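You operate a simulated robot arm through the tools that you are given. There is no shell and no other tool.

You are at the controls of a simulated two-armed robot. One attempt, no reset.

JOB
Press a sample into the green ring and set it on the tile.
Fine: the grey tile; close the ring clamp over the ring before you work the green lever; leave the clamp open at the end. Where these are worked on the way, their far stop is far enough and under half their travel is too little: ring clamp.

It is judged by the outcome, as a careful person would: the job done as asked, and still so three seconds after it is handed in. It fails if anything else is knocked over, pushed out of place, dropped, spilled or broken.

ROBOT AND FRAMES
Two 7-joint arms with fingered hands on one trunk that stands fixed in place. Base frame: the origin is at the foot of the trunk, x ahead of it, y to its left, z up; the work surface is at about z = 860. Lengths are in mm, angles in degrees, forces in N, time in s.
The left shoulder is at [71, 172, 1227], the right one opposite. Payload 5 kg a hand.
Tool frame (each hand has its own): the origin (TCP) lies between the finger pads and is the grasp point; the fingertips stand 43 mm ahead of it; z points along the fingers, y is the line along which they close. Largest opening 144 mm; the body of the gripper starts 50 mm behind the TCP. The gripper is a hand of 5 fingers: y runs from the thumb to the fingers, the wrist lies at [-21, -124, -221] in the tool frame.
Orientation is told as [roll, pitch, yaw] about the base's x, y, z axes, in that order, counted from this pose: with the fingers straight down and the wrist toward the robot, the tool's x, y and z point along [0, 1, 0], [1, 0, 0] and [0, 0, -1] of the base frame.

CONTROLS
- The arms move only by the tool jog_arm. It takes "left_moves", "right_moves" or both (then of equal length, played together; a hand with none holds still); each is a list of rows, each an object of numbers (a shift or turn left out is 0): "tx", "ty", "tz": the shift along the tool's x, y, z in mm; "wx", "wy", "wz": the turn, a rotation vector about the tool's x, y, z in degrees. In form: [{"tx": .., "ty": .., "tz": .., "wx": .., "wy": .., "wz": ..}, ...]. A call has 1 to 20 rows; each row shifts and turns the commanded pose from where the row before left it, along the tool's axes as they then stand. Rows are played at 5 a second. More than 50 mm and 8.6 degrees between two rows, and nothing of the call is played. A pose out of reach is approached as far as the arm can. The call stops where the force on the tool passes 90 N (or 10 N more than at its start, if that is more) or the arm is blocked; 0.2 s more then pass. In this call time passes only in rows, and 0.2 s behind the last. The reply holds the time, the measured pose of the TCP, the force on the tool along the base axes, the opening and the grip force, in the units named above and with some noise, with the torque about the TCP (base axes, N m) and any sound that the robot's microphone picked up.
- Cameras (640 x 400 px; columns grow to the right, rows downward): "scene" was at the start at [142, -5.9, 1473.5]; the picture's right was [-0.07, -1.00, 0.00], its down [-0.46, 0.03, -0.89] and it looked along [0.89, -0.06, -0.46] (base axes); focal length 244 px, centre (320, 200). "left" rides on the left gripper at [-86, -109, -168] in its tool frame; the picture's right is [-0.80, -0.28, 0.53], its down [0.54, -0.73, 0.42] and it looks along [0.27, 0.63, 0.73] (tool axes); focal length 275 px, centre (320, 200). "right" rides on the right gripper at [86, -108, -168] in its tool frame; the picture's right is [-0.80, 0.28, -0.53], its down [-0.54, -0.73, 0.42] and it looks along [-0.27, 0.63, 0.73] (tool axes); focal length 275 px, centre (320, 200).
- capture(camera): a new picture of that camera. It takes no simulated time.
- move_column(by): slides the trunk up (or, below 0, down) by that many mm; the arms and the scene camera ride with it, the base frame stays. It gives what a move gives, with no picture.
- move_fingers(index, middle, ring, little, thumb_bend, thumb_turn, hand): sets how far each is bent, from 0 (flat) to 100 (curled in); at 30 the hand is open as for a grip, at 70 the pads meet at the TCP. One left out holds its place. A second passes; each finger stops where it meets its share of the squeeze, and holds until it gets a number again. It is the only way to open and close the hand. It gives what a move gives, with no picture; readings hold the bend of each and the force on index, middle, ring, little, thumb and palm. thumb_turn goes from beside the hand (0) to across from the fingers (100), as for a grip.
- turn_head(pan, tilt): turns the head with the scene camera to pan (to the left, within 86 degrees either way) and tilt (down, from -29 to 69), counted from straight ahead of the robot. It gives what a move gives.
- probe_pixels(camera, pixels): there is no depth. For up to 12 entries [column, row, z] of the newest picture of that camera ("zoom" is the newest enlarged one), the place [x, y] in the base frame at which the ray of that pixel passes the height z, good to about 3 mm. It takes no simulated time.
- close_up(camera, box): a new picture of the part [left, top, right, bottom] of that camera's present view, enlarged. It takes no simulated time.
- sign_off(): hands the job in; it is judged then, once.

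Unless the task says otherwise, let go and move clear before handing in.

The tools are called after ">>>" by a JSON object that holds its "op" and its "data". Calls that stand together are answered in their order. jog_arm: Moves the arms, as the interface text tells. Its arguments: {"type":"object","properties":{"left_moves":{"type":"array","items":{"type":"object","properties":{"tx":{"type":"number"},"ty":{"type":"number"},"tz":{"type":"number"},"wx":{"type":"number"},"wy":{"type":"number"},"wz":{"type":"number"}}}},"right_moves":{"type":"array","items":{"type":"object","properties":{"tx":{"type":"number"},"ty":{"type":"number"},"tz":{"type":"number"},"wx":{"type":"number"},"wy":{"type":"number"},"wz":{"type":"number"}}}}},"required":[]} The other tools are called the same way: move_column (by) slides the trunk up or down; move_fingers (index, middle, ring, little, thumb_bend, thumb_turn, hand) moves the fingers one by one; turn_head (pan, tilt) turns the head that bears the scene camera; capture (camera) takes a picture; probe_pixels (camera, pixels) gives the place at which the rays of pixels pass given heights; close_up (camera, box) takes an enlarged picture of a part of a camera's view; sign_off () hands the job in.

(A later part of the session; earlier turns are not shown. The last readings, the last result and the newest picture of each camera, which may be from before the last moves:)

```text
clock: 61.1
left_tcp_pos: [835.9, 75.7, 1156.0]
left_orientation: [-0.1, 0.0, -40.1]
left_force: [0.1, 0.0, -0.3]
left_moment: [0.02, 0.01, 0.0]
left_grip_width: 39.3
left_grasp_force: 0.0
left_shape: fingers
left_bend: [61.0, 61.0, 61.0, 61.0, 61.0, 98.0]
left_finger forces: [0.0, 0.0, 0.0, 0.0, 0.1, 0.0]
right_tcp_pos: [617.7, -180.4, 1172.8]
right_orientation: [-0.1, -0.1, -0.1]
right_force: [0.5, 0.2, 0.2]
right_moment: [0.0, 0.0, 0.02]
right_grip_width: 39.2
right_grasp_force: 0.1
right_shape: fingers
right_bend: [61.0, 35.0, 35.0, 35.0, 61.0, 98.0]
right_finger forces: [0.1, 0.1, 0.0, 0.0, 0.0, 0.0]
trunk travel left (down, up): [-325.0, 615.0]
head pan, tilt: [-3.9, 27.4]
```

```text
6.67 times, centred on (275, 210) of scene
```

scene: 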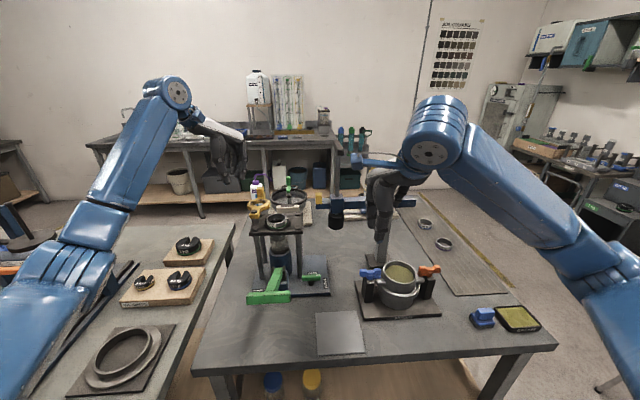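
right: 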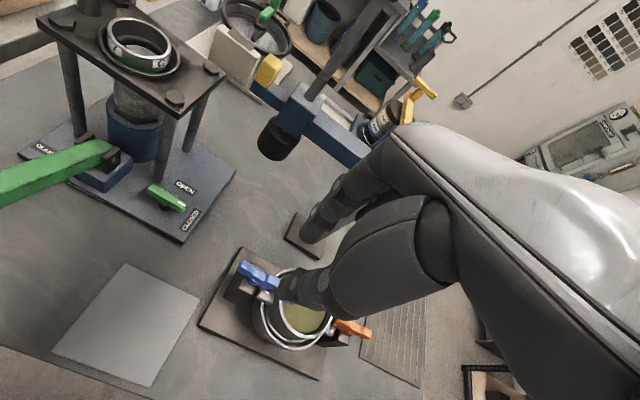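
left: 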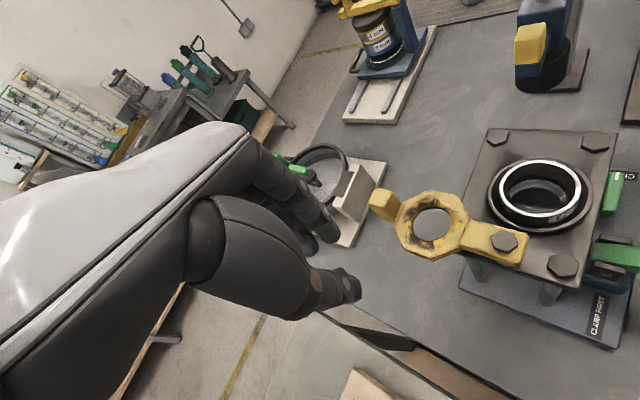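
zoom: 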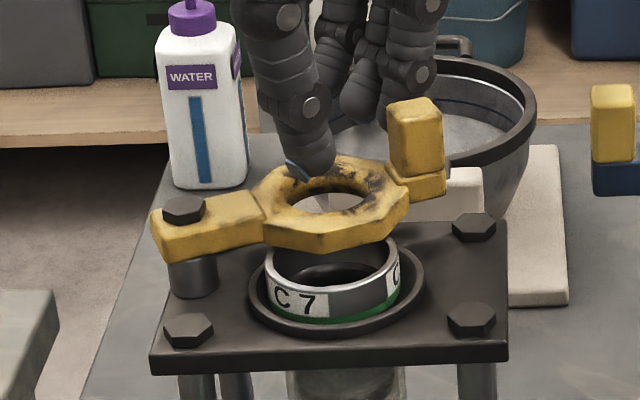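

The clamp passes above the ring's rim without contact. I'll continue to bring it over the ring.

>>> {"op": "jog_arm", "data": {"left_moves": [{"tx": -14.7, "ty": -5.9}, {"tx": -13.8, "ty": -8.0}]}}

>>> {"op": "close_up", "data": {"camera": "left", "box": [240, 130, 480, 300]}}

>>> {"op": "close_up", "data": {"camera": "scene", "box": [230, 180, 320, 240]}}

```text
clock: 61.7
left_tcp_pos: [806.7, 65.0, 1156.2]
left_orientation: [0.0, 0.1, -40.2]
left_force: [0.2, 0.3, -0.6]
left_moment: [0.03, -0.01, 0.04]
left_grip_width: 39.5
left_grasp_force: 0.0
left_shape: fingers
left_bend: [61.0, 61.0, 61.0, 61.0, 61.0, 98.0]
left_finger forces: [0.1, 0.0, 0.1, 0.0, 0.0, 0.0]
right_tcp_pos: [617.8, -178.9, 1174.5]
right_orientation: [-0.1, -0.1, 0.0]
right_force: [0.4, 0.5, 0.4]
right_moment: [-0.01, -0.01, 0.0]
right_grip_width: 39.2
right_grasp_force: 0.0
right_shape: fingers
right_bend: [61.0, 35.0, 35.0, 35.0, 61.0, 98.0]
right_finger forces: [0.0, 0.0, 0.0, 0.1, 0.0, 0.0]
trunk travel left (down, up): [-325.0, 615.0]
head pan, tilt: [-3.9, 27.4]
```

```text
2.35 times, centred on (360, 215) of left
```

zoom: 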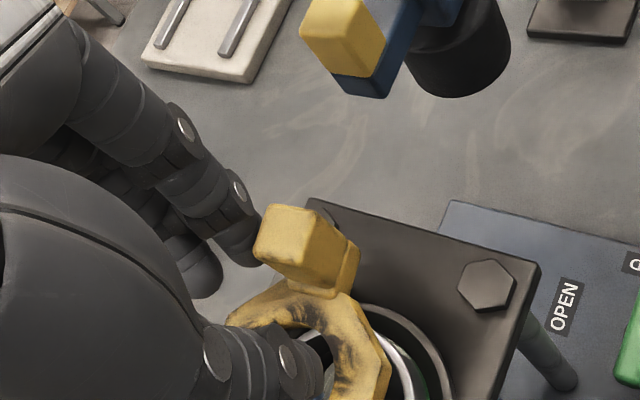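

```text
6.67 times, centred on (275, 210) of scene
```

zoom: 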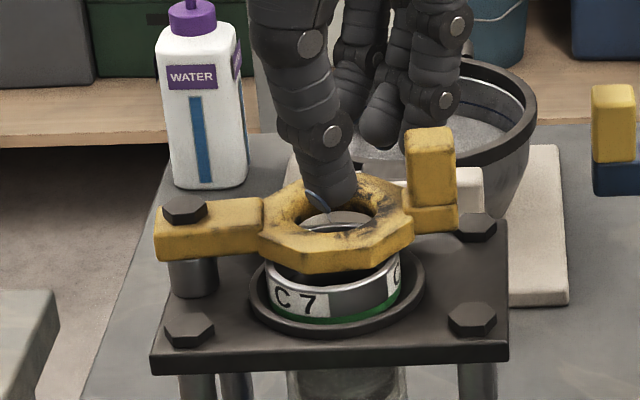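

>>> {"op": "jog_arm", "data": {"left_moves": [{"tx": -12.5, "ty": -9.8}]}}

>>> {"op": "jog_arm", "data": {"left_moves": [{"tx": -7, "ty": -7}]}}

>>> {"op": "close_up", "data": {"camera": "left", "box": [240, 130, 480, 300]}}

>>> {"op": "close_up", "data": {"camera": "scene", "box": [230, 180, 320, 240]}}

```text
clock: 62.1
left_tcp_pos: [791.0, 62.1, 1156.8]
left_orientation: [0.1, 0.0, -40.1]
left_force: [-0.4, -0.7, -0.5]
left_moment: [0.01, -0.02, 0.0]
left_grip_width: 39.6
left_grasp_force: 0.1
left_shape: fingers
left_bend: [61.0, 61.0, 61.0, 61.0, 61.0, 98.0]
left_finger forces: [0.1, 0.1, 0.1, 0.0, 0.0, 0.0]
right_tcp_pos: [617.6, -178.6, 1173.6]
right_orientation: [-0.1, -0.1, 0.1]
right_force: [-1.0, 0.5, 0.5]
right_moment: [0.0, -0.05, 0.01]
right_grip_width: 38.9
right_grasp_force: 0.1
right_shape: fingers
right_bend: [61.0, 35.0, 35.0, 35.0, 61.0, 98.0]
right_finger forces: [0.1, 0.0, 0.0, 0.0, 0.1, 0.0]
trunk travel left (down, up): [-325.0, 615.0]
head pan, tilt: [-3.9, 27.4]
```

```text
clock: 62.5
left_tcp_pos: [782.6, 60.4, 1156.7]
left_orientation: [-0.2, 0.0, -40.0]
left_force: [-0.4, 0.6, -0.4]
left_moment: [0.01, -0.05, 0.0]
left_grip_width: 39.2
left_grasp_force: 0.0
left_shape: fingers
left_bend: [61.0, 61.0, 61.0, 61.0, 61.0, 98.0]
left_finger forces: [0.0, 0.0, 0.1, 0.0, 0.1, 0.0]
right_tcp_pos: [618.3, -178.1, 1172.6]
right_orientation: [-0.2, -0.2, 0.0]
right_force: [-0.3, 0.1, 0.4]
right_moment: [0.01, -0.02, 0.02]
right_grip_width: 39.4
right_grasp_force: 0.1
right_shape: fingers
right_bend: [61.0, 35.0, 35.0, 35.0, 61.0, 98.0]
right_finger forces: [0.0, 0.0, 0.0, 0.0, 0.0, 0.0]
trunk travel left (down, up): [-325.0, 615.0]
head pan, tilt: [-3.9, 27.4]
```

```text
2.35 times, centred on (360, 215) of left
```

zoom: 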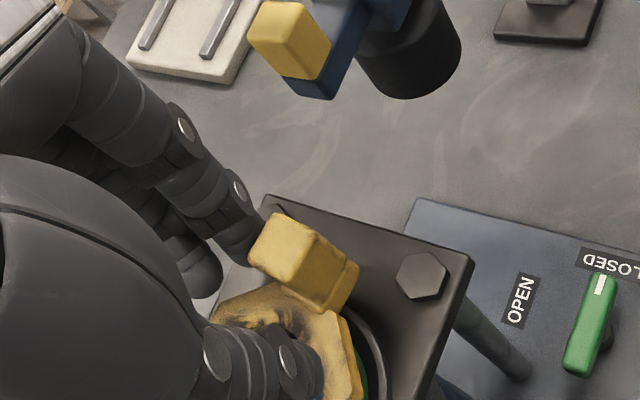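

```text
6.67 times, centred on (275, 210) of scene
```

zoom: 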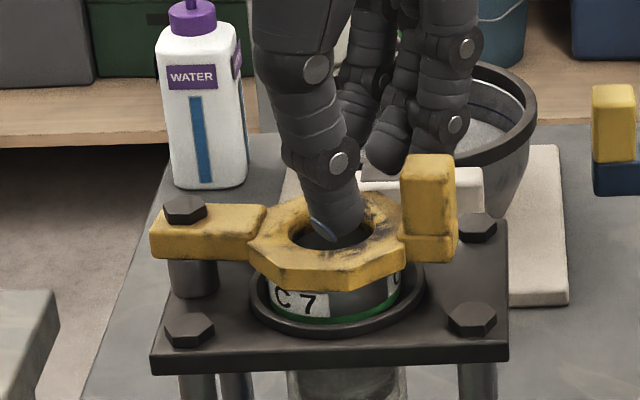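

The clamp is almost over the ring centre. I'll push on in small steps until it meets its stop.

>>> {"op": "jog_arm", "data": {"left_moves": [{"tx": -3.2, "ty": -3.8}]}}

>>> {"op": "jog_arm", "data": {"left_moves": [{"tx": -3.2, "ty": -3.8}]}}

>>> {"op": "jog_arm", "data": {"left_moves": [{"tx": -3.2, "ty": -3.8}]}}

>>> {"op": "close_up", "data": {"camera": "scene", "box": [230, 180, 320, 240]}}

>>> {"op": "close_up", "data": {"camera": "right", "box": [0, 0, 240, 150]}}

```text
clock: 62.9
left_tcp_pos: [777.9, 59.8, 1156.7]
left_orientation: [-0.1, 0.0, -40.1]
left_force: [4.1, 1.5, 2.3]
left_moment: [0.02, -0.19, 0.09]
left_grip_width: 41.8
left_grasp_force: 2.0
left_shape: fingers
left_bend: [60.0, 61.0, 61.0, 61.0, 61.0, 98.0]
left_finger forces: [4.4, 0.1, 0.0, 0.0, 0.0, 0.0]
right_tcp_pos: [619.1, -179.2, 1172.9]
right_orientation: [-0.1, 0.1, 0.1]
right_force: [-1.0, 1.0, 1.0]
right_moment: [-0.02, -0.03, -0.01]
right_grip_width: 39.1
right_grasp_force: 0.1
right_shape: fingers
right_bend: [61.0, 35.0, 35.0, 35.0, 61.0, 98.0]
right_finger forces: [0.0, 0.1, 0.1, 0.0, 0.0, 0.0]
trunk travel left (down, up): [-325.0, 615.0]
head pan, tilt: [-3.9, 27.4]
```

```text
clock: 63.3
left_tcp_pos: [773.6, 61.4, 1155.1]
left_orientation: [-0.2, -0.1, -40.0]
left_force: [10.9, 4.0, 5.6]
left_moment: [0.01, -0.47, 0.31]
left_grip_width: 44.7
left_grasp_force: 5.3
left_shape: fingers
left_bend: [58.0, 61.0, 61.0, 61.0, 61.0, 98.0]
left_finger forces: [10.8, 0.0, 0.0, 0.0, 0.0, 0.0]
right_tcp_pos: [618.8, -177.4, 1172.5]
right_orientation: [-0.1, 0.0, 0.0]
right_force: [-0.2, 0.1, 0.5]
right_moment: [0.0, 0.0, 0.03]
right_grip_width: 39.1
right_grasp_force: 0.0
right_shape: fingers
right_bend: [61.0, 35.0, 35.0, 35.0, 61.0, 98.0]
right_finger forces: [0.0, 0.1, 0.1, 0.1, 0.0, 0.1]
trunk travel left (down, up): [-325.0, 615.0]
head pan, tilt: [-3.9, 27.4]
```

```text
clock: 63.7
left_tcp_pos: [769.4, 62.7, 1155.1]
left_orientation: [-0.1, -0.1, -40.0]
left_force: [18.4, 7.9, 9.9]
left_moment: [0.01, -0.83, 0.62]
left_grip_width: 48.8
left_grasp_force: 8.9
left_shape: fingers
left_bend: [56.0, 61.0, 61.0, 61.0, 61.0, 98.0]
left_finger forces: [17.3, 0.0, 0.1, 0.1, 0.0, 0.0]
right_tcp_pos: [619.8, -177.6, 1172.8]
right_orientation: [-0.1, 0.0, 0.0]
right_force: [-0.7, -0.4, -1.0]
right_moment: [0.01, -0.02, -0.01]
right_grip_width: 39.0
right_grasp_force: 0.0
right_shape: fingers
right_bend: [61.0, 35.0, 35.0, 35.0, 61.0, 98.0]
right_finger forces: [0.0, 0.0, 0.0, 0.1, 0.0, 0.0]
trunk travel left (down, up): [-325.0, 615.0]
head pan, tilt: [-3.9, 27.4]
```

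```text
6.67 times, centred on (275, 210) of scene
```

zoom: 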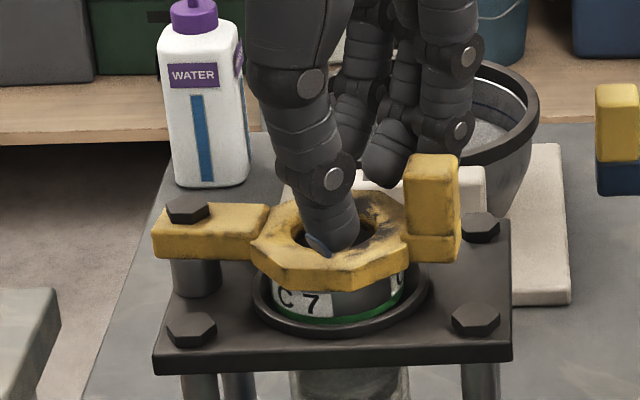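

```text
2.67 times, centred on (120, 75) of right
```

zoom: 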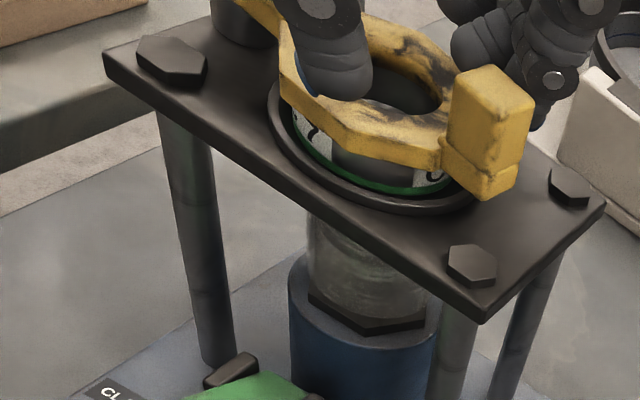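

The clamp has met its stop (force climbing to 18 N while the tab stays put), with its ring centred over C 7. I'll back the index off and lift clear.

>>> {"op": "jog_arm", "data": {"left_moves": [{"tx": 10, "ty": 12}, {"tx": 5, "ty": 6}, {"tz": -30}, {"tz": -40}, {"tz": -40}, {"tx": 40, "ty": -20}, {"tx": 40, "ty": -20}, {"tx": 40, "ty": -20}]}}

>>> {"op": "capture", "data": {"camera": "scene"}}

>>> {"op": "close_up", "data": {"camera": "scene", "box": [240, 190, 310, 240]}}

>>> {"op": "capture", "data": {"camera": "left"}}

```text
clock: 65.5
left_tcp_pos: [823.3, 191.5, 1266.4]
left_orientation: [-0.1, 0.0, -40.2]
left_force: [0.6, 0.5, 0.0]
left_moment: [-0.01, -0.02, 0.0]
left_grip_width: 39.5
left_grasp_force: 0.0
left_shape: fingers
left_bend: [61.0, 61.0, 61.0, 61.0, 61.0, 98.0]
left_finger forces: [0.0, 0.0, 0.0, 0.0, 0.0, 0.0]
right_tcp_pos: [618.4, -179.2, 1174.4]
right_orientation: [-0.3, -0.1, 0.0]
right_force: [0.4, 0.8, 0.5]
right_moment: [-0.06, -0.01, 0.01]
right_grip_width: 38.9
right_grasp_force: 0.0
right_shape: fingers
right_bend: [61.0, 35.0, 35.0, 35.0, 61.0, 98.0]
right_finger forces: [0.0, 0.0, 0.1, 0.1, 0.1, 0.1]
trunk travel left (down, up): [-325.0, 615.0]
head pan, tilt: [-3.9, 27.4]
```

```text
taken
```

scene: 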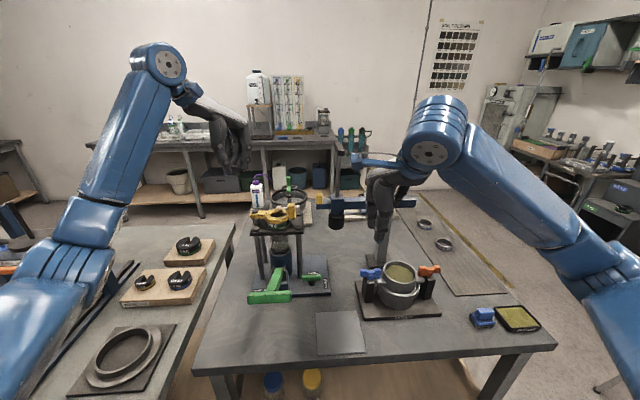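

```text
8.00 times, centred on (275, 215) of scene
```

zoom: 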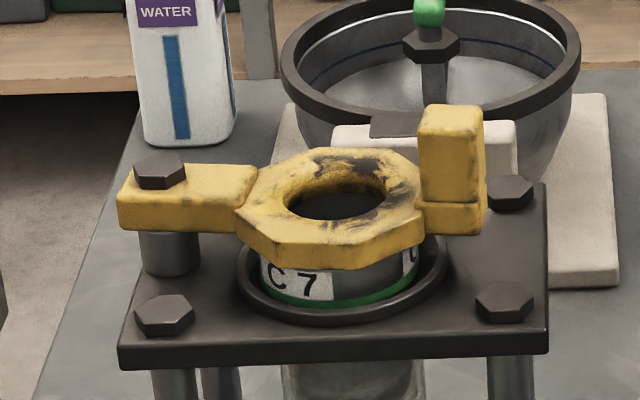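

```text
taken
```

left: 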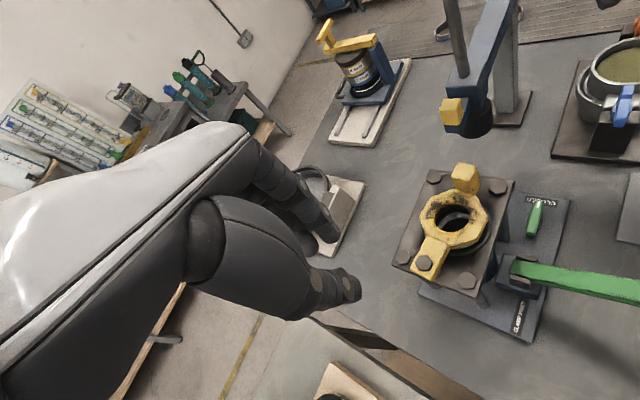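

The clamp is closed over the ring. For the lever, whose T-bar sits close to the robot at x ≈ 550, I'll raise the trunk 200 mm so that the left arm can reach it comfortably.

>>> {"op": "move_column", "data": {"by": 200}}

>>> {"op": "capture", "data": {"camera": "scene"}}

>>> {"op": "capture", "data": {"camera": "left"}}

>>> {"op": "capture", "data": {"camera": "right"}}

```text
clock: 67.7
left_tcp_pos: [821.9, 191.4, 1466.4]
left_orientation: [0.0, 0.0, -40.1]
left_force: [0.1, -0.1, 0.1]
left_moment: [0.03, 0.01, 0.02]
left_grip_width: 39.4
left_grasp_force: 0.0
left_shape: fingers
left_bend: [61.0, 61.0, 61.0, 61.0, 61.0, 98.0]
left_finger forces: [0.1, 0.1, 0.1, 0.0, 0.0, 0.0]
right_tcp_pos: [618.9, -179.3, 1373.1]
right_orientation: [0.0, 0.0, -0.1]
right_force: [-0.7, -0.7, 1.3]
right_moment: [-0.02, 0.02, -0.04]
right_grip_width: 38.9
right_grasp_force: 0.0
right_shape: fingers
right_bend: [61.0, 35.0, 35.0, 35.0, 61.0, 98.0]
right_finger forces: [0.1, 0.1, 0.1, 0.0, 0.0, 0.0]
trunk travel left (down, up): [-525.0, 415.0]
head pan, tilt: [-3.9, 27.4]
```

```text
taken
```

scene: 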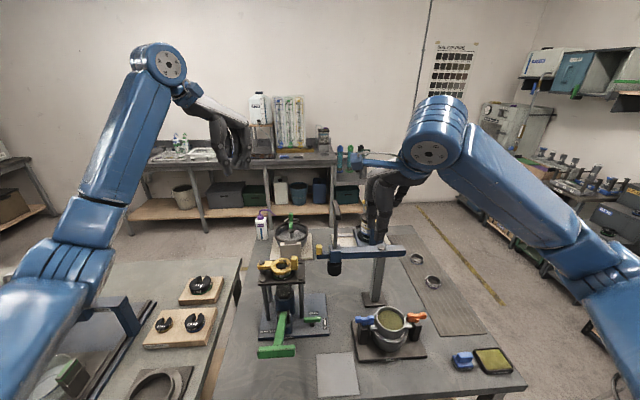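

```text
taken
```

left: 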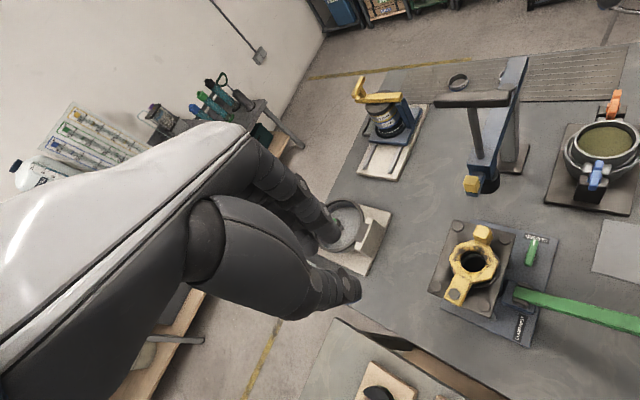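

```text
taken
```

right: 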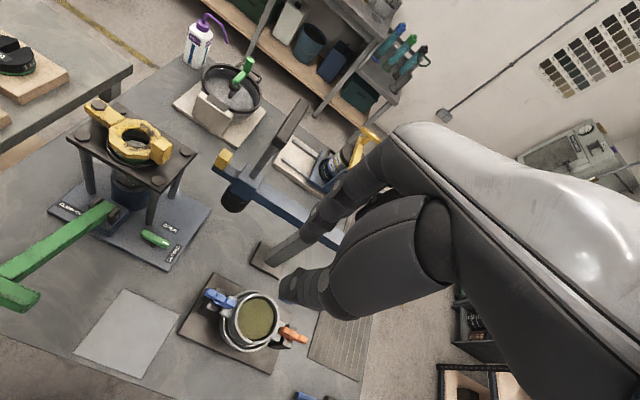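

>>> {"op": "turn_head", "data": {"pan": 5, "tilt": 48}}

>>> {"op": "capture", "data": {"camera": "scene"}}

>>> {"op": "close_up", "data": {"camera": "right", "box": [0, 80, 220, 330]}}

```text
clock: 68.5
left_tcp_pos: [822.1, 190.4, 1465.4]
left_orientation: [-0.2, 0.0, -40.2]
left_force: [-0.2, 0.1, 0.0]
left_moment: [-0.01, 0.01, 0.02]
left_grip_width: 39.5
left_grasp_force: 0.0
left_shape: fingers
left_bend: [61.0, 61.0, 61.0, 61.0, 61.0, 98.0]
left_finger forces: [0.0, 0.0, 0.1, 0.0, 0.0, 0.0]
right_tcp_pos: [619.4, -178.6, 1373.1]
right_orientation: [-0.2, -0.1, 0.0]
right_force: [0.5, 0.1, 0.7]
right_moment: [0.0, 0.02, -0.01]
right_grip_width: 38.8
right_grasp_force: 0.1
right_shape: fingers
right_bend: [61.0, 35.0, 35.0, 35.0, 61.0, 98.0]
right_finger forces: [0.1, 0.0, 0.0, 0.1, 0.0, 0.1]
trunk travel left (down, up): [-525.0, 415.0]
head pan, tilt: [5.0, 48.0]
```

```text
taken
```

scene: 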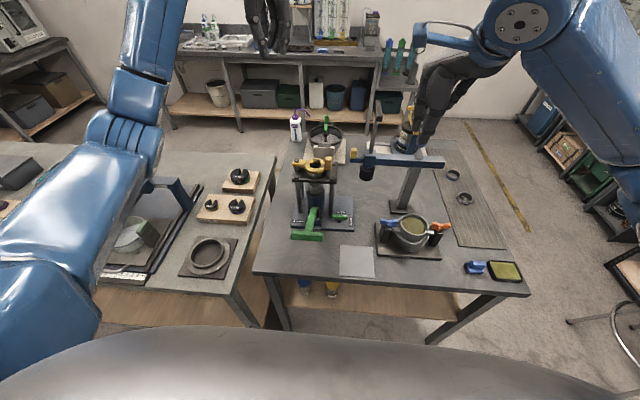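

```text
1.60 times, centred on (110, 205) of right
```

zoom: 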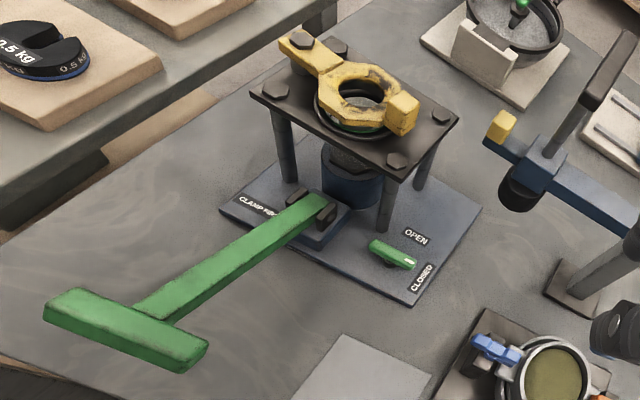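

>>> {"op": "close_up", "data": {"camera": "scene", "box": [280, 150, 370, 250]}}

>>> {"op": "close_up", "data": {"camera": "right", "box": [0, 180, 140, 330]}}

```text
4.00 times, centred on (325, 200) of scene
```

zoom: 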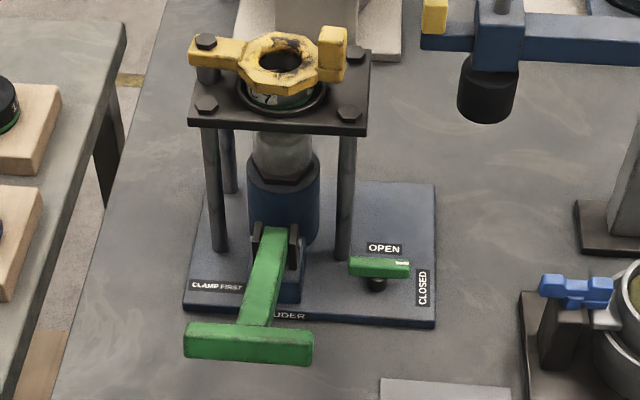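

```text
2.67 times, centred on (70, 255) of right
```

zoom: 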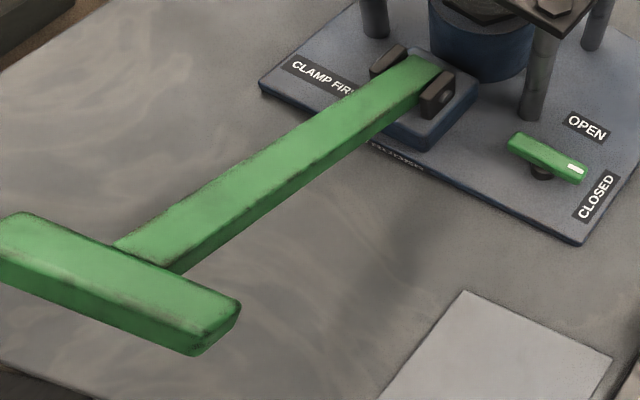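

>>> {"op": "probe_pixels", "data": {"camera": "scene", "pixels": [[323.25, 232.5, 1000], [323.25, 232.5, 1040], [323.25, 232.5, 1080], [291.75, 230.75, 1000], [291.75, 230.75, 1040], [291.75, 230.75, 1080], [313, 208, 920], [313, 208, 940], [313, 208, 960]]}}

>>> {"op": "probe_pixels", "data": {"camera": "right", "pixels": [[40, 292.5, 1000], [40, 292.5, 1040], [40, 292.5, 1080], [-42.4, 259.5, 1000], [-42.4, 259.5, 1040], [-42.4, 259.5, 1080], [103.7, 202.9, 920], [103.7, 202.9, 940], [103.7, 202.9, 960]]}}

```text
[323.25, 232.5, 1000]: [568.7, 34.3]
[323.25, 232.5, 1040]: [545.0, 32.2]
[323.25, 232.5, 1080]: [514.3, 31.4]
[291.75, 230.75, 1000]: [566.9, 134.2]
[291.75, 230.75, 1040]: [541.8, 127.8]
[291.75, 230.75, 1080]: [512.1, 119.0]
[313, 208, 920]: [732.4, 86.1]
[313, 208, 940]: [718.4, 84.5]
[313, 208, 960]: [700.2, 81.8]
```

```text
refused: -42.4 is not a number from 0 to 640
```

>>> {"op": "probe_pixels", "data": {"camera": "right", "pixels": [[40, 292.5, 1000], [40, 292.5, 1040], [40, 292.5, 1080], [103.7, 202.9, 920], [103.7, 202.9, 940], [103.7, 202.9, 960]]}}

```text
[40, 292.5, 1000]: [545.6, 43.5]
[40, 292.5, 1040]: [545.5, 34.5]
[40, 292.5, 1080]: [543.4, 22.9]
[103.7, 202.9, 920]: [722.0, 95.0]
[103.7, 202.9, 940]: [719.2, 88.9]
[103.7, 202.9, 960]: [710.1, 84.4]
```

The T-bar's top back edge triangulates to (543–545, 33–128, 1040) and the pivot to about (728, 82, 930). I'll turn the left hand to yaw 0, bring it over the left half of the T-bar and pitch it to match the lever's tilt.

>>> {"op": "move_fingers", "data": {"hand": "left", "index": 45, "middle": 45, "ring": 40, "little": 40, "thumb_bend": 45}}

>>> {"op": "jog_arm", "data": {"left_moves": [{"wz": -8}, {"wz": -8}, {"wz": -8}, {"wz": -8}, {"wz": -8}, {"tx": -10.4, "ty": -33, "tz": 30.9}, {"tx": -10.4, "ty": -33, "tz": 30.9}, {"tx": -10.4, "ty": -33, "tz": 30.9}, {"tx": -10.4, "ty": -33, "tz": 30.9}, {"tx": -10.4, "ty": -33, "tz": 30.9}, {"tx": -10.4, "ty": -33, "tz": 30.9}, {"tx": -10.4, "ty": -33, "tz": 30.9}, {"wx": 7}, {"wx": 7}, {"wx": 7}, {"wx": 7}]}}

>>> {"op": "capture", "data": {"camera": "scene"}}

>>> {"op": "capture", "data": {"camera": "left"}}

>>> {"op": "capture", "data": {"camera": "right"}}

```text
clock: 69.5
left_tcp_pos: [820.9, 192.1, 1467.3]
left_orientation: [-0.2, 0.0, -40.1]
left_force: [0.0, 0.8, 0.2]
left_moment: [0.03, -0.01, 0.01]
left_grip_width: 95.7
left_grasp_force: 0.1
left_shape: fingers
left_bend: [45.0, 45.0, 40.0, 40.0, 45.0, 98.0]
left_finger forces: [0.0, 0.0, 0.0, 0.1, 0.1, 0.1]
right_tcp_pos: [619.4, -178.1, 1374.7]
right_orientation: [-0.1, 0.0, 0.0]
right_force: [-0.2, 0.4, 0.2]
right_moment: [0.03, 0.01, 0.0]
right_grip_width: 39.0
right_grasp_force: 0.1
right_shape: fingers
right_bend: [61.0, 35.0, 35.0, 35.0, 61.0, 98.0]
right_finger forces: [0.1, 0.1, 0.0, 0.0, 0.1, 0.0]
trunk travel left (down, up): [-525.0, 415.0]
head pan, tilt: [5.0, 48.0]
```

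```text
clock: 72.9
left_tcp_pos: [589.9, 117.4, 1249.2]
left_orientation: [-0.1, 28.1, -0.2]
left_force: [0.8, -0.6, -1.1]
left_moment: [0.0, 0.06, 0.02]
left_grip_width: 96.4
left_grasp_force: 0.0
left_shape: fingers
left_bend: [45.0, 45.0, 40.0, 40.0, 45.0, 98.0]
left_finger forces: [0.0, 0.1, 0.0, 0.0, 0.0, 0.1]
right_tcp_pos: [619.8, -179.6, 1372.7]
right_orientation: [-0.1, 0.0, 0.0]
right_force: [0.1, 0.7, -1.3]
right_moment: [0.02, 0.03, -0.01]
right_grip_width: 39.1
right_grasp_force: 0.0
right_shape: fingers
right_bend: [61.0, 35.0, 35.0, 35.0, 61.0, 98.0]
right_finger forces: [0.0, 0.0, 0.0, 0.1, 0.1, 0.0]
trunk travel left (down, up): [-525.0, 415.0]
head pan, tilt: [5.0, 48.0]
```

```text
taken
```

scene: 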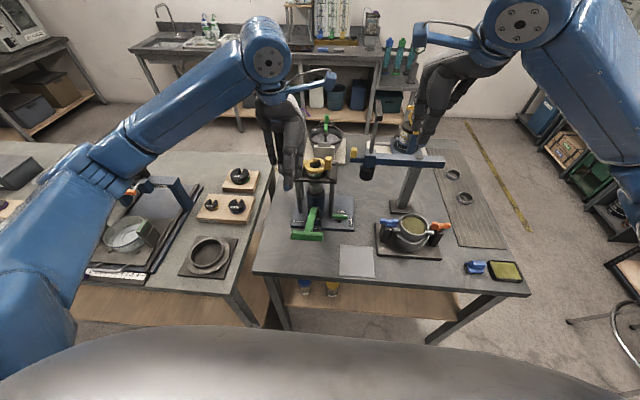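

```text
taken
```

left: 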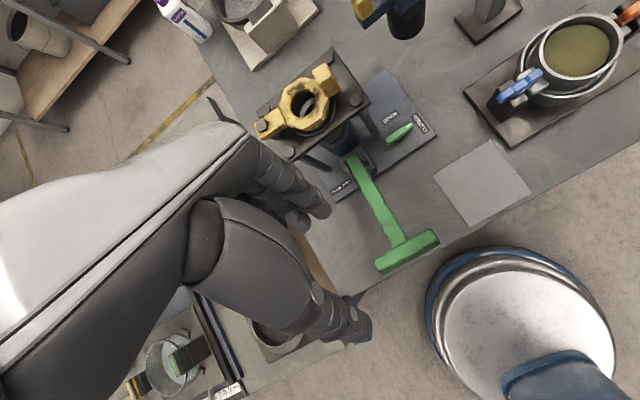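

```text
taken
```

right: 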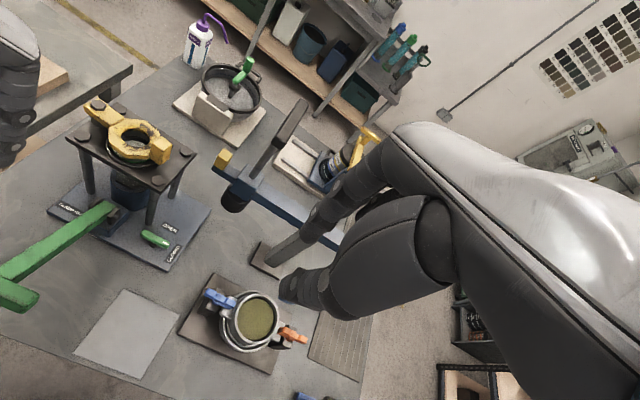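

The left camera sees the T-bar at (378–438, 232–270). I'll line up along the hand's pitched axis and descend most of the way, then check.

>>> {"op": "jog_arm", "data": {"left_moves": [{"ty": 26}, {"ty": 25.6}, {"tz": 45}, {"tz": 45}, {"tz": 40}]}}

>>> {"op": "capture", "data": {"camera": "left"}}

>>> {"op": "close_up", "data": {"camera": "scene", "box": [260, 130, 370, 250]}}

>>> {"op": "close_up", "data": {"camera": "right", "box": [0, 120, 180, 320]}}

```text
clock: 74.1
left_tcp_pos: [576.2, 121.6, 1111.6]
left_orientation: [-0.1, 28.0, -0.2]
left_force: [-0.5, 0.1, 0.2]
left_moment: [-0.02, 0.03, 0.01]
left_grip_width: 96.3
left_grasp_force: 0.2
left_shape: fingers
left_bend: [45.0, 45.0, 40.0, 40.0, 45.0, 98.0]
left_finger forces: [0.0, 0.0, 0.0, 0.0, 0.0, 0.0]
right_tcp_pos: [619.1, -179.1, 1374.1]
right_orientation: [-0.1, -0.1, -0.1]
right_force: [0.4, 1.0, -0.2]
right_moment: [0.05, 0.01, 0.02]
right_grip_width: 38.7
right_grasp_force: 0.1
right_shape: fingers
right_bend: [61.0, 35.0, 35.0, 35.0, 61.0, 98.0]
right_finger forces: [0.0, 0.0, 0.0, 0.1, 0.0, 0.0]
trunk travel left (down, up): [-525.0, 415.0]
head pan, tilt: [5.0, 48.0]
```

```text
taken
```

left: 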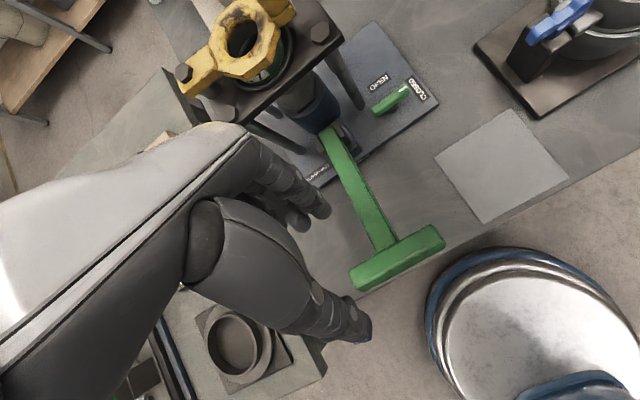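

```text
3.33 times, centred on (315, 190) of scene
```

zoom: 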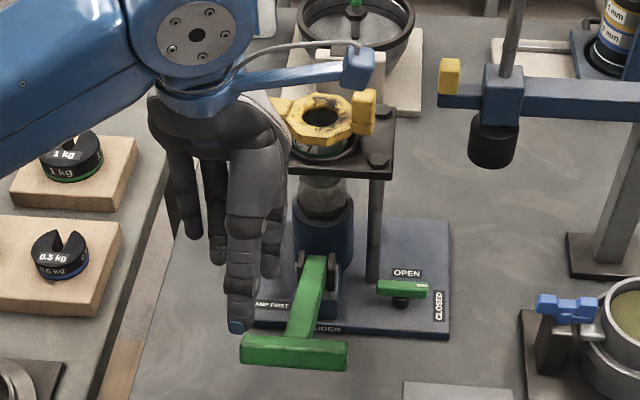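

```text
2.00 times, centred on (90, 220) of right
```

zoom: 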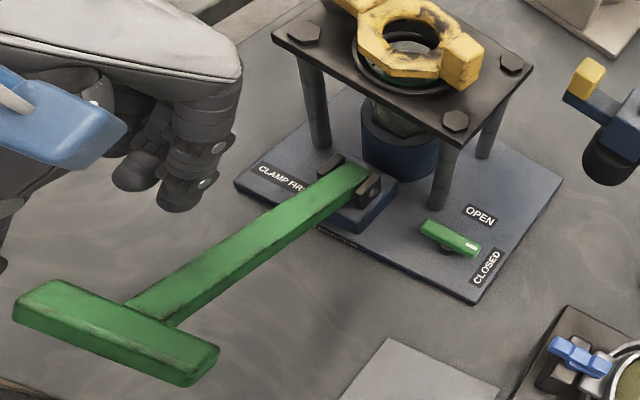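

>>> {"op": "close_up", "data": {"camera": "left", "box": [270, 180, 470, 350]}}

>>> {"op": "probe_pixels", "data": {"camera": "left", "pixels": [[350, 268, 1040], [440, 226, 1040], [446, 243, 1030], [358, 288, 1030], [385, 245, 1035], [335, 150, 960]]}}

```text
2.35 times, centred on (370, 265) of left
```

zoom: 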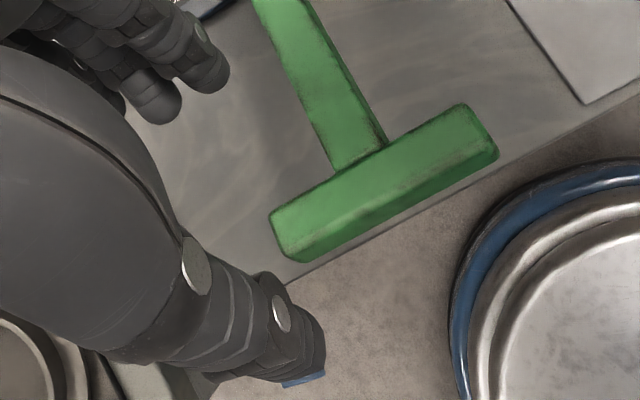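

```text
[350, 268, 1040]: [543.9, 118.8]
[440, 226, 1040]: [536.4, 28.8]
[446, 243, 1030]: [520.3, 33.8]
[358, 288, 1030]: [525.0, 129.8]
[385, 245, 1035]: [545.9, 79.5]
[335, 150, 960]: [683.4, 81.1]
```

The T-bar's left half spans y ≈ 88–122. I'll shift 10 mm right and 5 mm back, then descend so index and middle straddle that half beside the shaft.

>>> {"op": "jog_arm", "data": {"left_moves": [{"tx": -10, "ty": -5}, {"tz": 25}, {"tz": 25}]}}

>>> {"op": "close_up", "data": {"camera": "left", "box": [230, 150, 470, 350]}}

>>> {"op": "close_up", "data": {"camera": "scene", "box": [260, 150, 370, 250]}}

>>> {"op": "close_up", "data": {"camera": "right", "box": [0, 120, 180, 320]}}

```text
clock: 74.9
left_tcp_pos: [548.6, 110.1, 1069.8]
left_orientation: [-0.1, 28.0, -0.2]
left_force: [0.6, 2.4, -0.3]
left_moment: [0.06, -0.01, 0.06]
left_grip_width: 96.4
left_grasp_force: 1.1
left_shape: fingers
left_bend: [45.0, 45.0, 40.0, 40.0, 45.0, 98.0]
left_finger forces: [1.6, 0.0, 0.0, 0.0, 0.1, 0.1]
right_tcp_pos: [617.6, -177.7, 1373.9]
right_orientation: [-0.2, -0.1, 0.0]
right_force: [0.7, -0.3, 0.2]
right_moment: [0.01, 0.0, -0.01]
right_grip_width: 39.1
right_grasp_force: 0.2
right_shape: fingers
right_bend: [61.0, 35.0, 35.0, 35.0, 61.0, 98.0]
right_finger forces: [0.1, 0.0, 0.1, 0.1, 0.1, 0.1]
trunk travel left (down, up): [-525.0, 415.0]
head pan, tilt: [5.0, 48.0]
```

```text
2.00 times, centred on (350, 250) of left
```

zoom: 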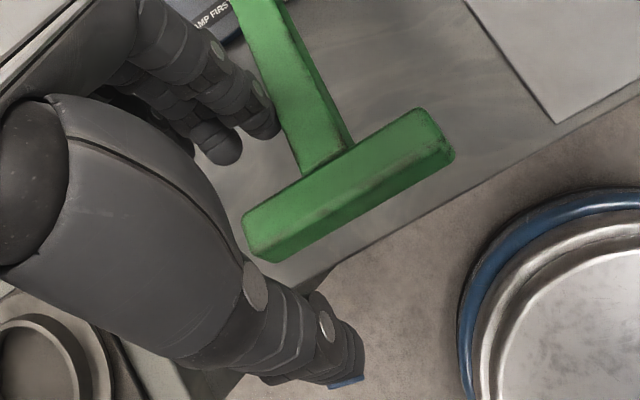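

```text
4.00 times, centred on (315, 200) of scene
```

zoom: 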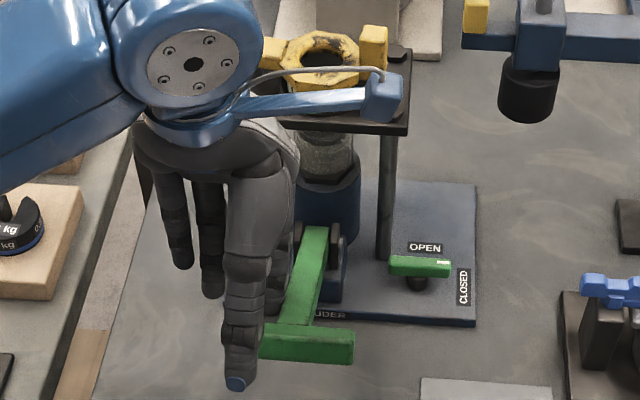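

```text
2.00 times, centred on (90, 220) of right
```

zoom: 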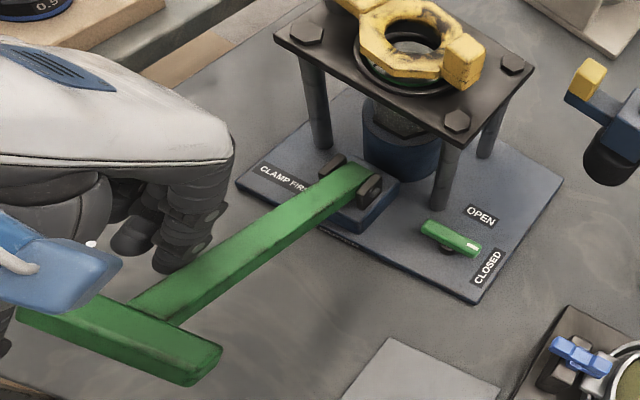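

The index's side just touches the shaft (1.6 N). I'll shift 5 mm left and finish the descent.

>>> {"op": "jog_arm", "data": {"left_moves": [{"tx": 5}, {"tz": 13}, {"tz": 13}]}}

>>> {"op": "close_up", "data": {"camera": "left", "box": [230, 150, 470, 350]}}

>>> {"op": "close_up", "data": {"camera": "scene", "box": [260, 150, 370, 250]}}

```text
clock: 75.7
left_tcp_pos: [534.9, 114.1, 1046.7]
left_orientation: [-0.1, 28.1, -0.3]
left_force: [1.1, -0.1, -0.3]
left_moment: [-0.03, -0.01, 0.01]
left_grip_width: 96.5
left_grasp_force: 0.1
left_shape: fingers
left_bend: [45.0, 45.0, 40.0, 40.0, 45.0, 98.0]
left_finger forces: [0.1, 0.0, 0.0, 0.0, 0.1, 0.0]
right_tcp_pos: [618.6, -177.8, 1373.8]
right_orientation: [-0.2, -0.1, 0.0]
right_force: [0.2, 0.5, -0.8]
right_moment: [-0.03, 0.0, 0.03]
right_grip_width: 39.0
right_grasp_force: 0.0
right_shape: fingers
right_bend: [61.0, 35.0, 35.0, 35.0, 61.0, 98.0]
right_finger forces: [0.0, 0.0, 0.0, 0.0, 0.0, 0.1]
trunk travel left (down, up): [-525.0, 415.0]
head pan, tilt: [5.0, 48.0]
```

```text
2.00 times, centred on (350, 250) of left
```

zoom: 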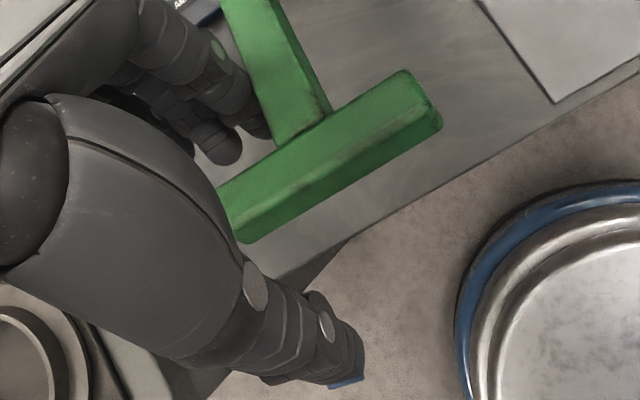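

```text
4.00 times, centred on (315, 200) of scene
```

zoom: 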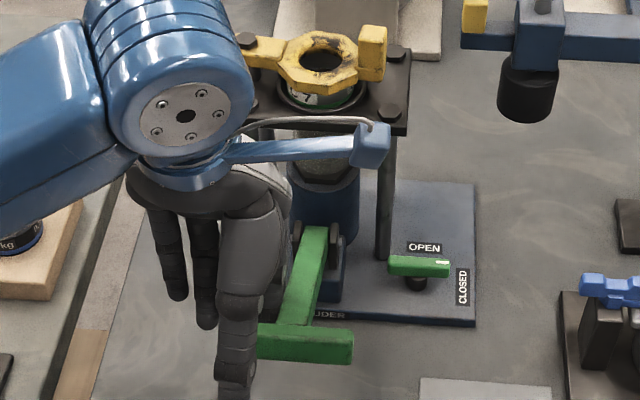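

The bar lies between the thumb and the index and middle fingers. I'll close on it.

>>> {"op": "move_fingers", "data": {"hand": "left", "index": 72, "middle": 72, "thumb_bend": 72}}

>>> {"op": "close_up", "data": {"camera": "left", "box": [230, 150, 470, 350]}}

>>> {"op": "close_up", "data": {"camera": "scene", "box": [260, 150, 370, 250]}}

```text
clock: 76.7
left_tcp_pos: [535.4, 114.1, 1044.5]
left_orientation: [0.0, 28.2, -0.3]
left_force: [-0.9, 0.6, -17.4]
left_moment: [-0.09, 0.01, -0.05]
left_grip_width: 17.0
left_grasp_force: 13.6
left_shape: fingers
left_bend: [71.0, 67.0, 40.0, 40.0, 69.0, 97.0]
left_finger forces: [11.4, 9.9, 0.0, 0.0, 6.4, 0.0]
right_tcp_pos: [620.5, -178.5, 1373.8]
right_orientation: [-0.1, 0.0, 0.0]
right_force: [0.4, -0.2, 0.0]
right_moment: [0.03, 0.0, 0.03]
right_grip_width: 38.9
right_grasp_force: 0.1
right_shape: fingers
right_bend: [61.0, 35.0, 35.0, 35.0, 61.0, 98.0]
right_finger forces: [0.0, 0.0, 0.0, 0.0, 0.0, 0.0]
trunk travel left (down, up): [-525.0, 415.0]
head pan, tilt: [5.0, 48.0]
```

```text
2.00 times, centred on (350, 250) of left
```

zoom: 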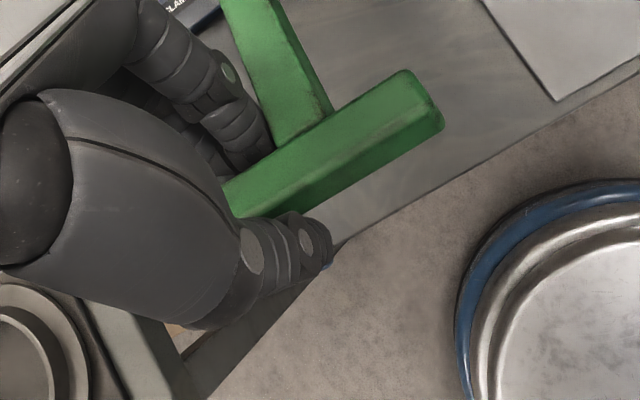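

```text
4.00 times, centred on (315, 200) of scene
```

zoom: 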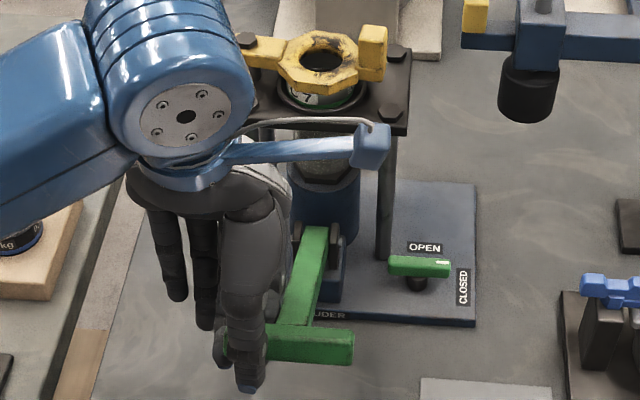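

The fingers have hooked firmly round the bar. I'll swing it down along its arc (about 5° and 19.5 mm per row), starting with two rows.

>>> {"op": "jog_arm", "data": {"left_moves": [{"tz": 19.5, "wx": -5}, {"tz": 19.5, "wx": -5}]}}

>>> {"op": "close_up", "data": {"camera": "scene", "box": [260, 130, 370, 250]}}

>>> {"op": "close_up", "data": {"camera": "right", "box": [0, 100, 180, 320]}}

```text
clock: 77.3
left_tcp_pos: [518.0, 113.9, 1011.3]
left_orientation: [-0.1, 17.8, -0.2]
left_force: [0.1, 2.1, 2.2]
left_moment: [-0.09, -0.09, 0.1]
left_grip_width: 2.8
left_grasp_force: 1.1
left_shape: fingers
left_bend: [72.0, 72.0, 40.0, 40.0, 71.0, 97.0]
left_finger forces: [2.9, 0.1, 0.0, 0.0, 0.1, 0.1]
right_tcp_pos: [618.8, -178.0, 1372.9]
right_orientation: [0.0, -0.1, -0.1]
right_force: [0.0, 0.1, 0.4]
right_moment: [-0.02, 0.01, 0.01]
right_grip_width: 39.0
right_grasp_force: 0.0
right_shape: fingers
right_bend: [61.0, 35.0, 35.0, 35.0, 61.0, 98.0]
right_finger forces: [0.0, 0.0, 0.0, 0.1, 0.1, 0.0]
trunk travel left (down, up): [-525.0, 415.0]
head pan, tilt: [5.0, 48.0]
```

```text
3.33 times, centred on (315, 190) of scene
```

zoom: 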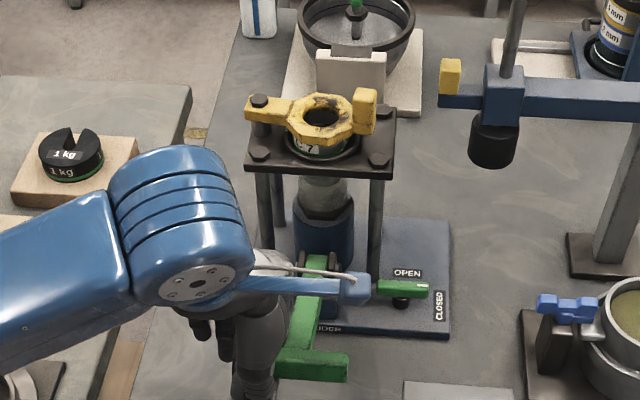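

```text
1.82 times, centred on (90, 210) of right
```

zoom: 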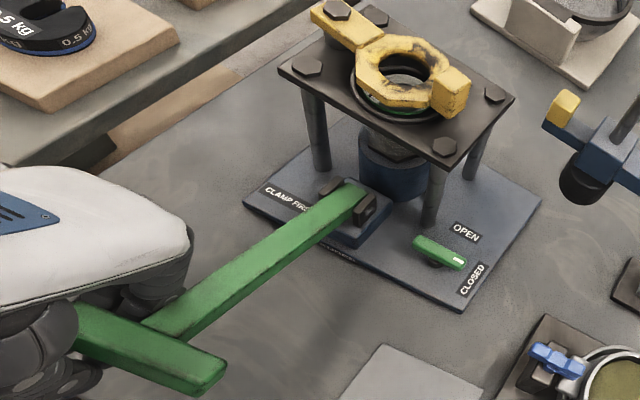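

The lever is following with little force. I'll continue the down-stroke.

>>> {"op": "jog_arm", "data": {"left_moves": [{"tz": 19.5, "wx": -5}, {"tz": 19.5, "wx": -5}]}}

>>> {"op": "close_up", "data": {"camera": "scene", "box": [260, 130, 370, 250]}}

>>> {"op": "close_up", "data": {"camera": "right", "box": [0, 100, 180, 320]}}

```text
clock: 77.9
left_tcp_pos: [506.7, 114.4, 973.9]
left_orientation: [0.0, 7.8, -0.2]
left_force: [-0.2, 6.5, 4.6]
left_moment: [-0.27, -0.13, 0.27]
left_grip_width: 2.9
left_grasp_force: 3.4
left_shape: fingers
left_bend: [72.0, 72.0, 40.0, 40.0, 71.0, 97.0]
left_finger forces: [6.7, 0.1, 0.0, 0.1, 0.0, 0.0]
right_tcp_pos: [616.7, -178.0, 1372.8]
right_orientation: [-0.2, -0.1, 0.0]
right_force: [-0.6, 0.8, 0.9]
right_moment: [-0.01, -0.03, 0.01]
right_grip_width: 38.8
right_grasp_force: 0.1
right_shape: fingers
right_bend: [61.0, 35.0, 35.0, 35.0, 61.0, 98.0]
right_finger forces: [0.1, 0.0, 0.1, 0.1, 0.0, 0.1]
trunk travel left (down, up): [-525.0, 415.0]
head pan, tilt: [5.0, 48.0]
```

```text
3.33 times, centred on (315, 190) of scene
```

zoom: 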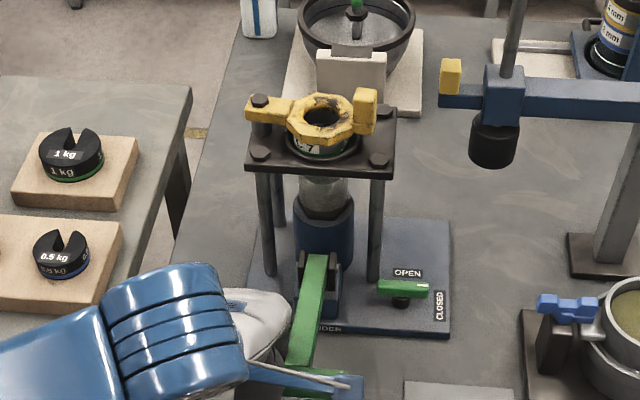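

```text
1.82 times, centred on (90, 210) of right
```

zoom: 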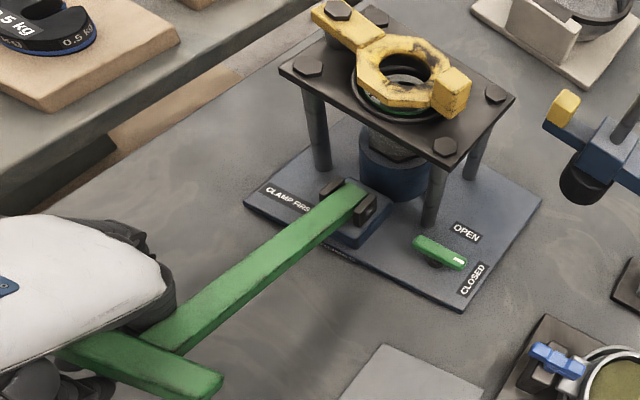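

>>> {"op": "jog_arm", "data": {"left_moves": [{"tz": 19.5, "wx": -5}, {"tz": 19.5, "wx": -4}]}}

>>> {"op": "close_up", "data": {"camera": "scene", "box": [260, 130, 370, 250]}}

>>> {"op": "close_up", "data": {"camera": "right", "box": [0, 100, 180, 320]}}

```text
clock: 78.5
left_tcp_pos: [505.1, 115.4, 934.7]
left_orientation: [-0.1, -1.1, -0.3]
left_force: [-1.2, 10.6, 5.6]
left_moment: [-0.54, -0.27, 0.34]
left_grip_width: 2.7
left_grasp_force: 5.1
left_shape: fingers
left_bend: [72.0, 72.0, 40.0, 40.0, 71.0, 97.0]
left_finger forces: [10.4, 0.0, 0.1, 0.0, 0.0, 0.0]
right_tcp_pos: [617.7, -178.1, 1373.6]
right_orientation: [-0.2, -0.2, 0.0]
right_force: [-0.2, 0.2, 0.5]
right_moment: [0.03, 0.03, -0.01]
right_grip_width: 38.8
right_grasp_force: 0.0
right_shape: fingers
right_bend: [61.0, 35.0, 35.0, 35.0, 61.0, 98.0]
right_finger forces: [0.1, 0.0, 0.1, 0.0, 0.1, 0.0]
trunk travel left (down, up): [-525.0, 415.0]
head pan, tilt: [5.0, 48.0]
```

```text
3.33 times, centred on (315, 190) of scene
```

zoom: 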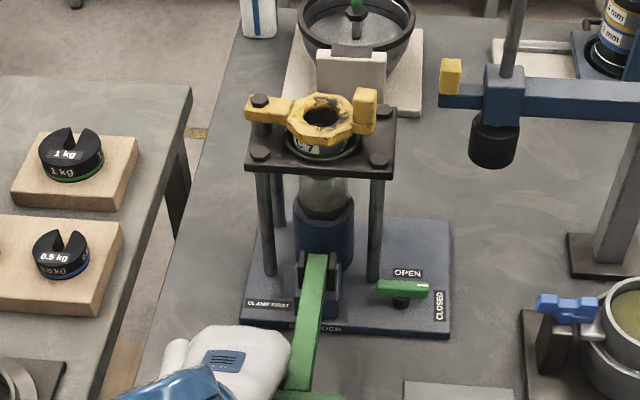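

```text
1.82 times, centred on (90, 210) of right
```

zoom: 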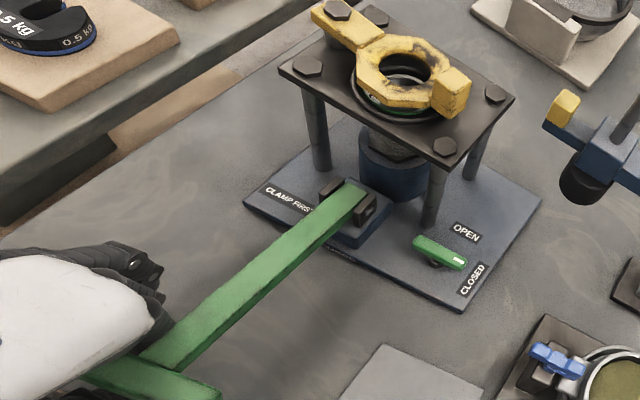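

>>> {"op": "close_up", "data": {"camera": "scene", "box": [290, 150, 345, 220]}}

>>> {"op": "close_up", "data": {"camera": "right", "box": [70, 90, 180, 220]}}

>>> {"op": "capture", "data": {"camera": "left"}}

```text
5.71 times, centred on (318, 185) of scene
```

zoom: 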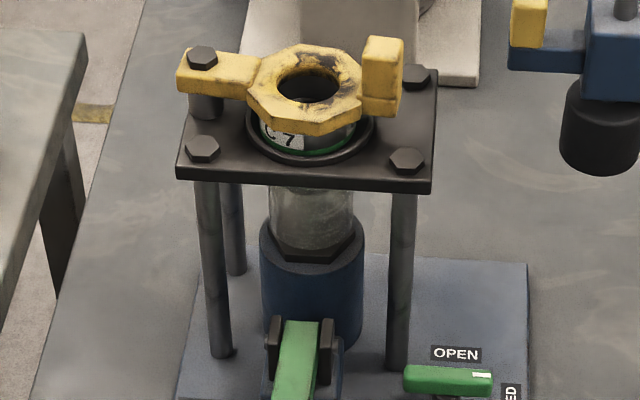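

```text
3.08 times, centred on (125, 155) of right
```

zoom: 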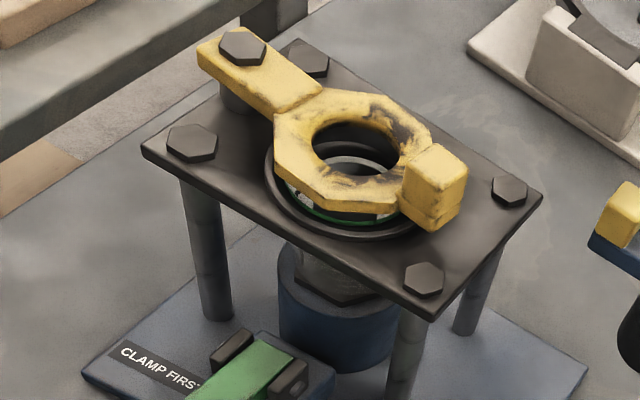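

```text
taken
```

left: 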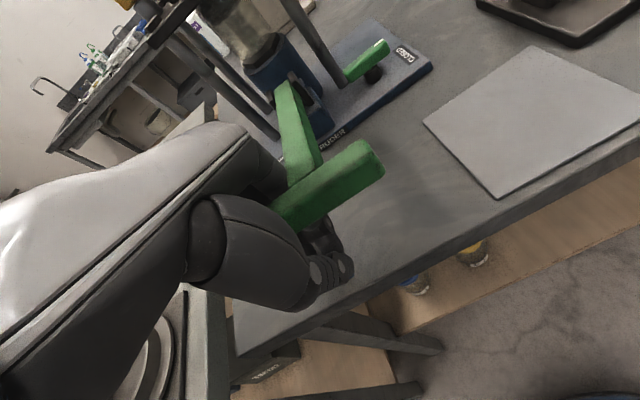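

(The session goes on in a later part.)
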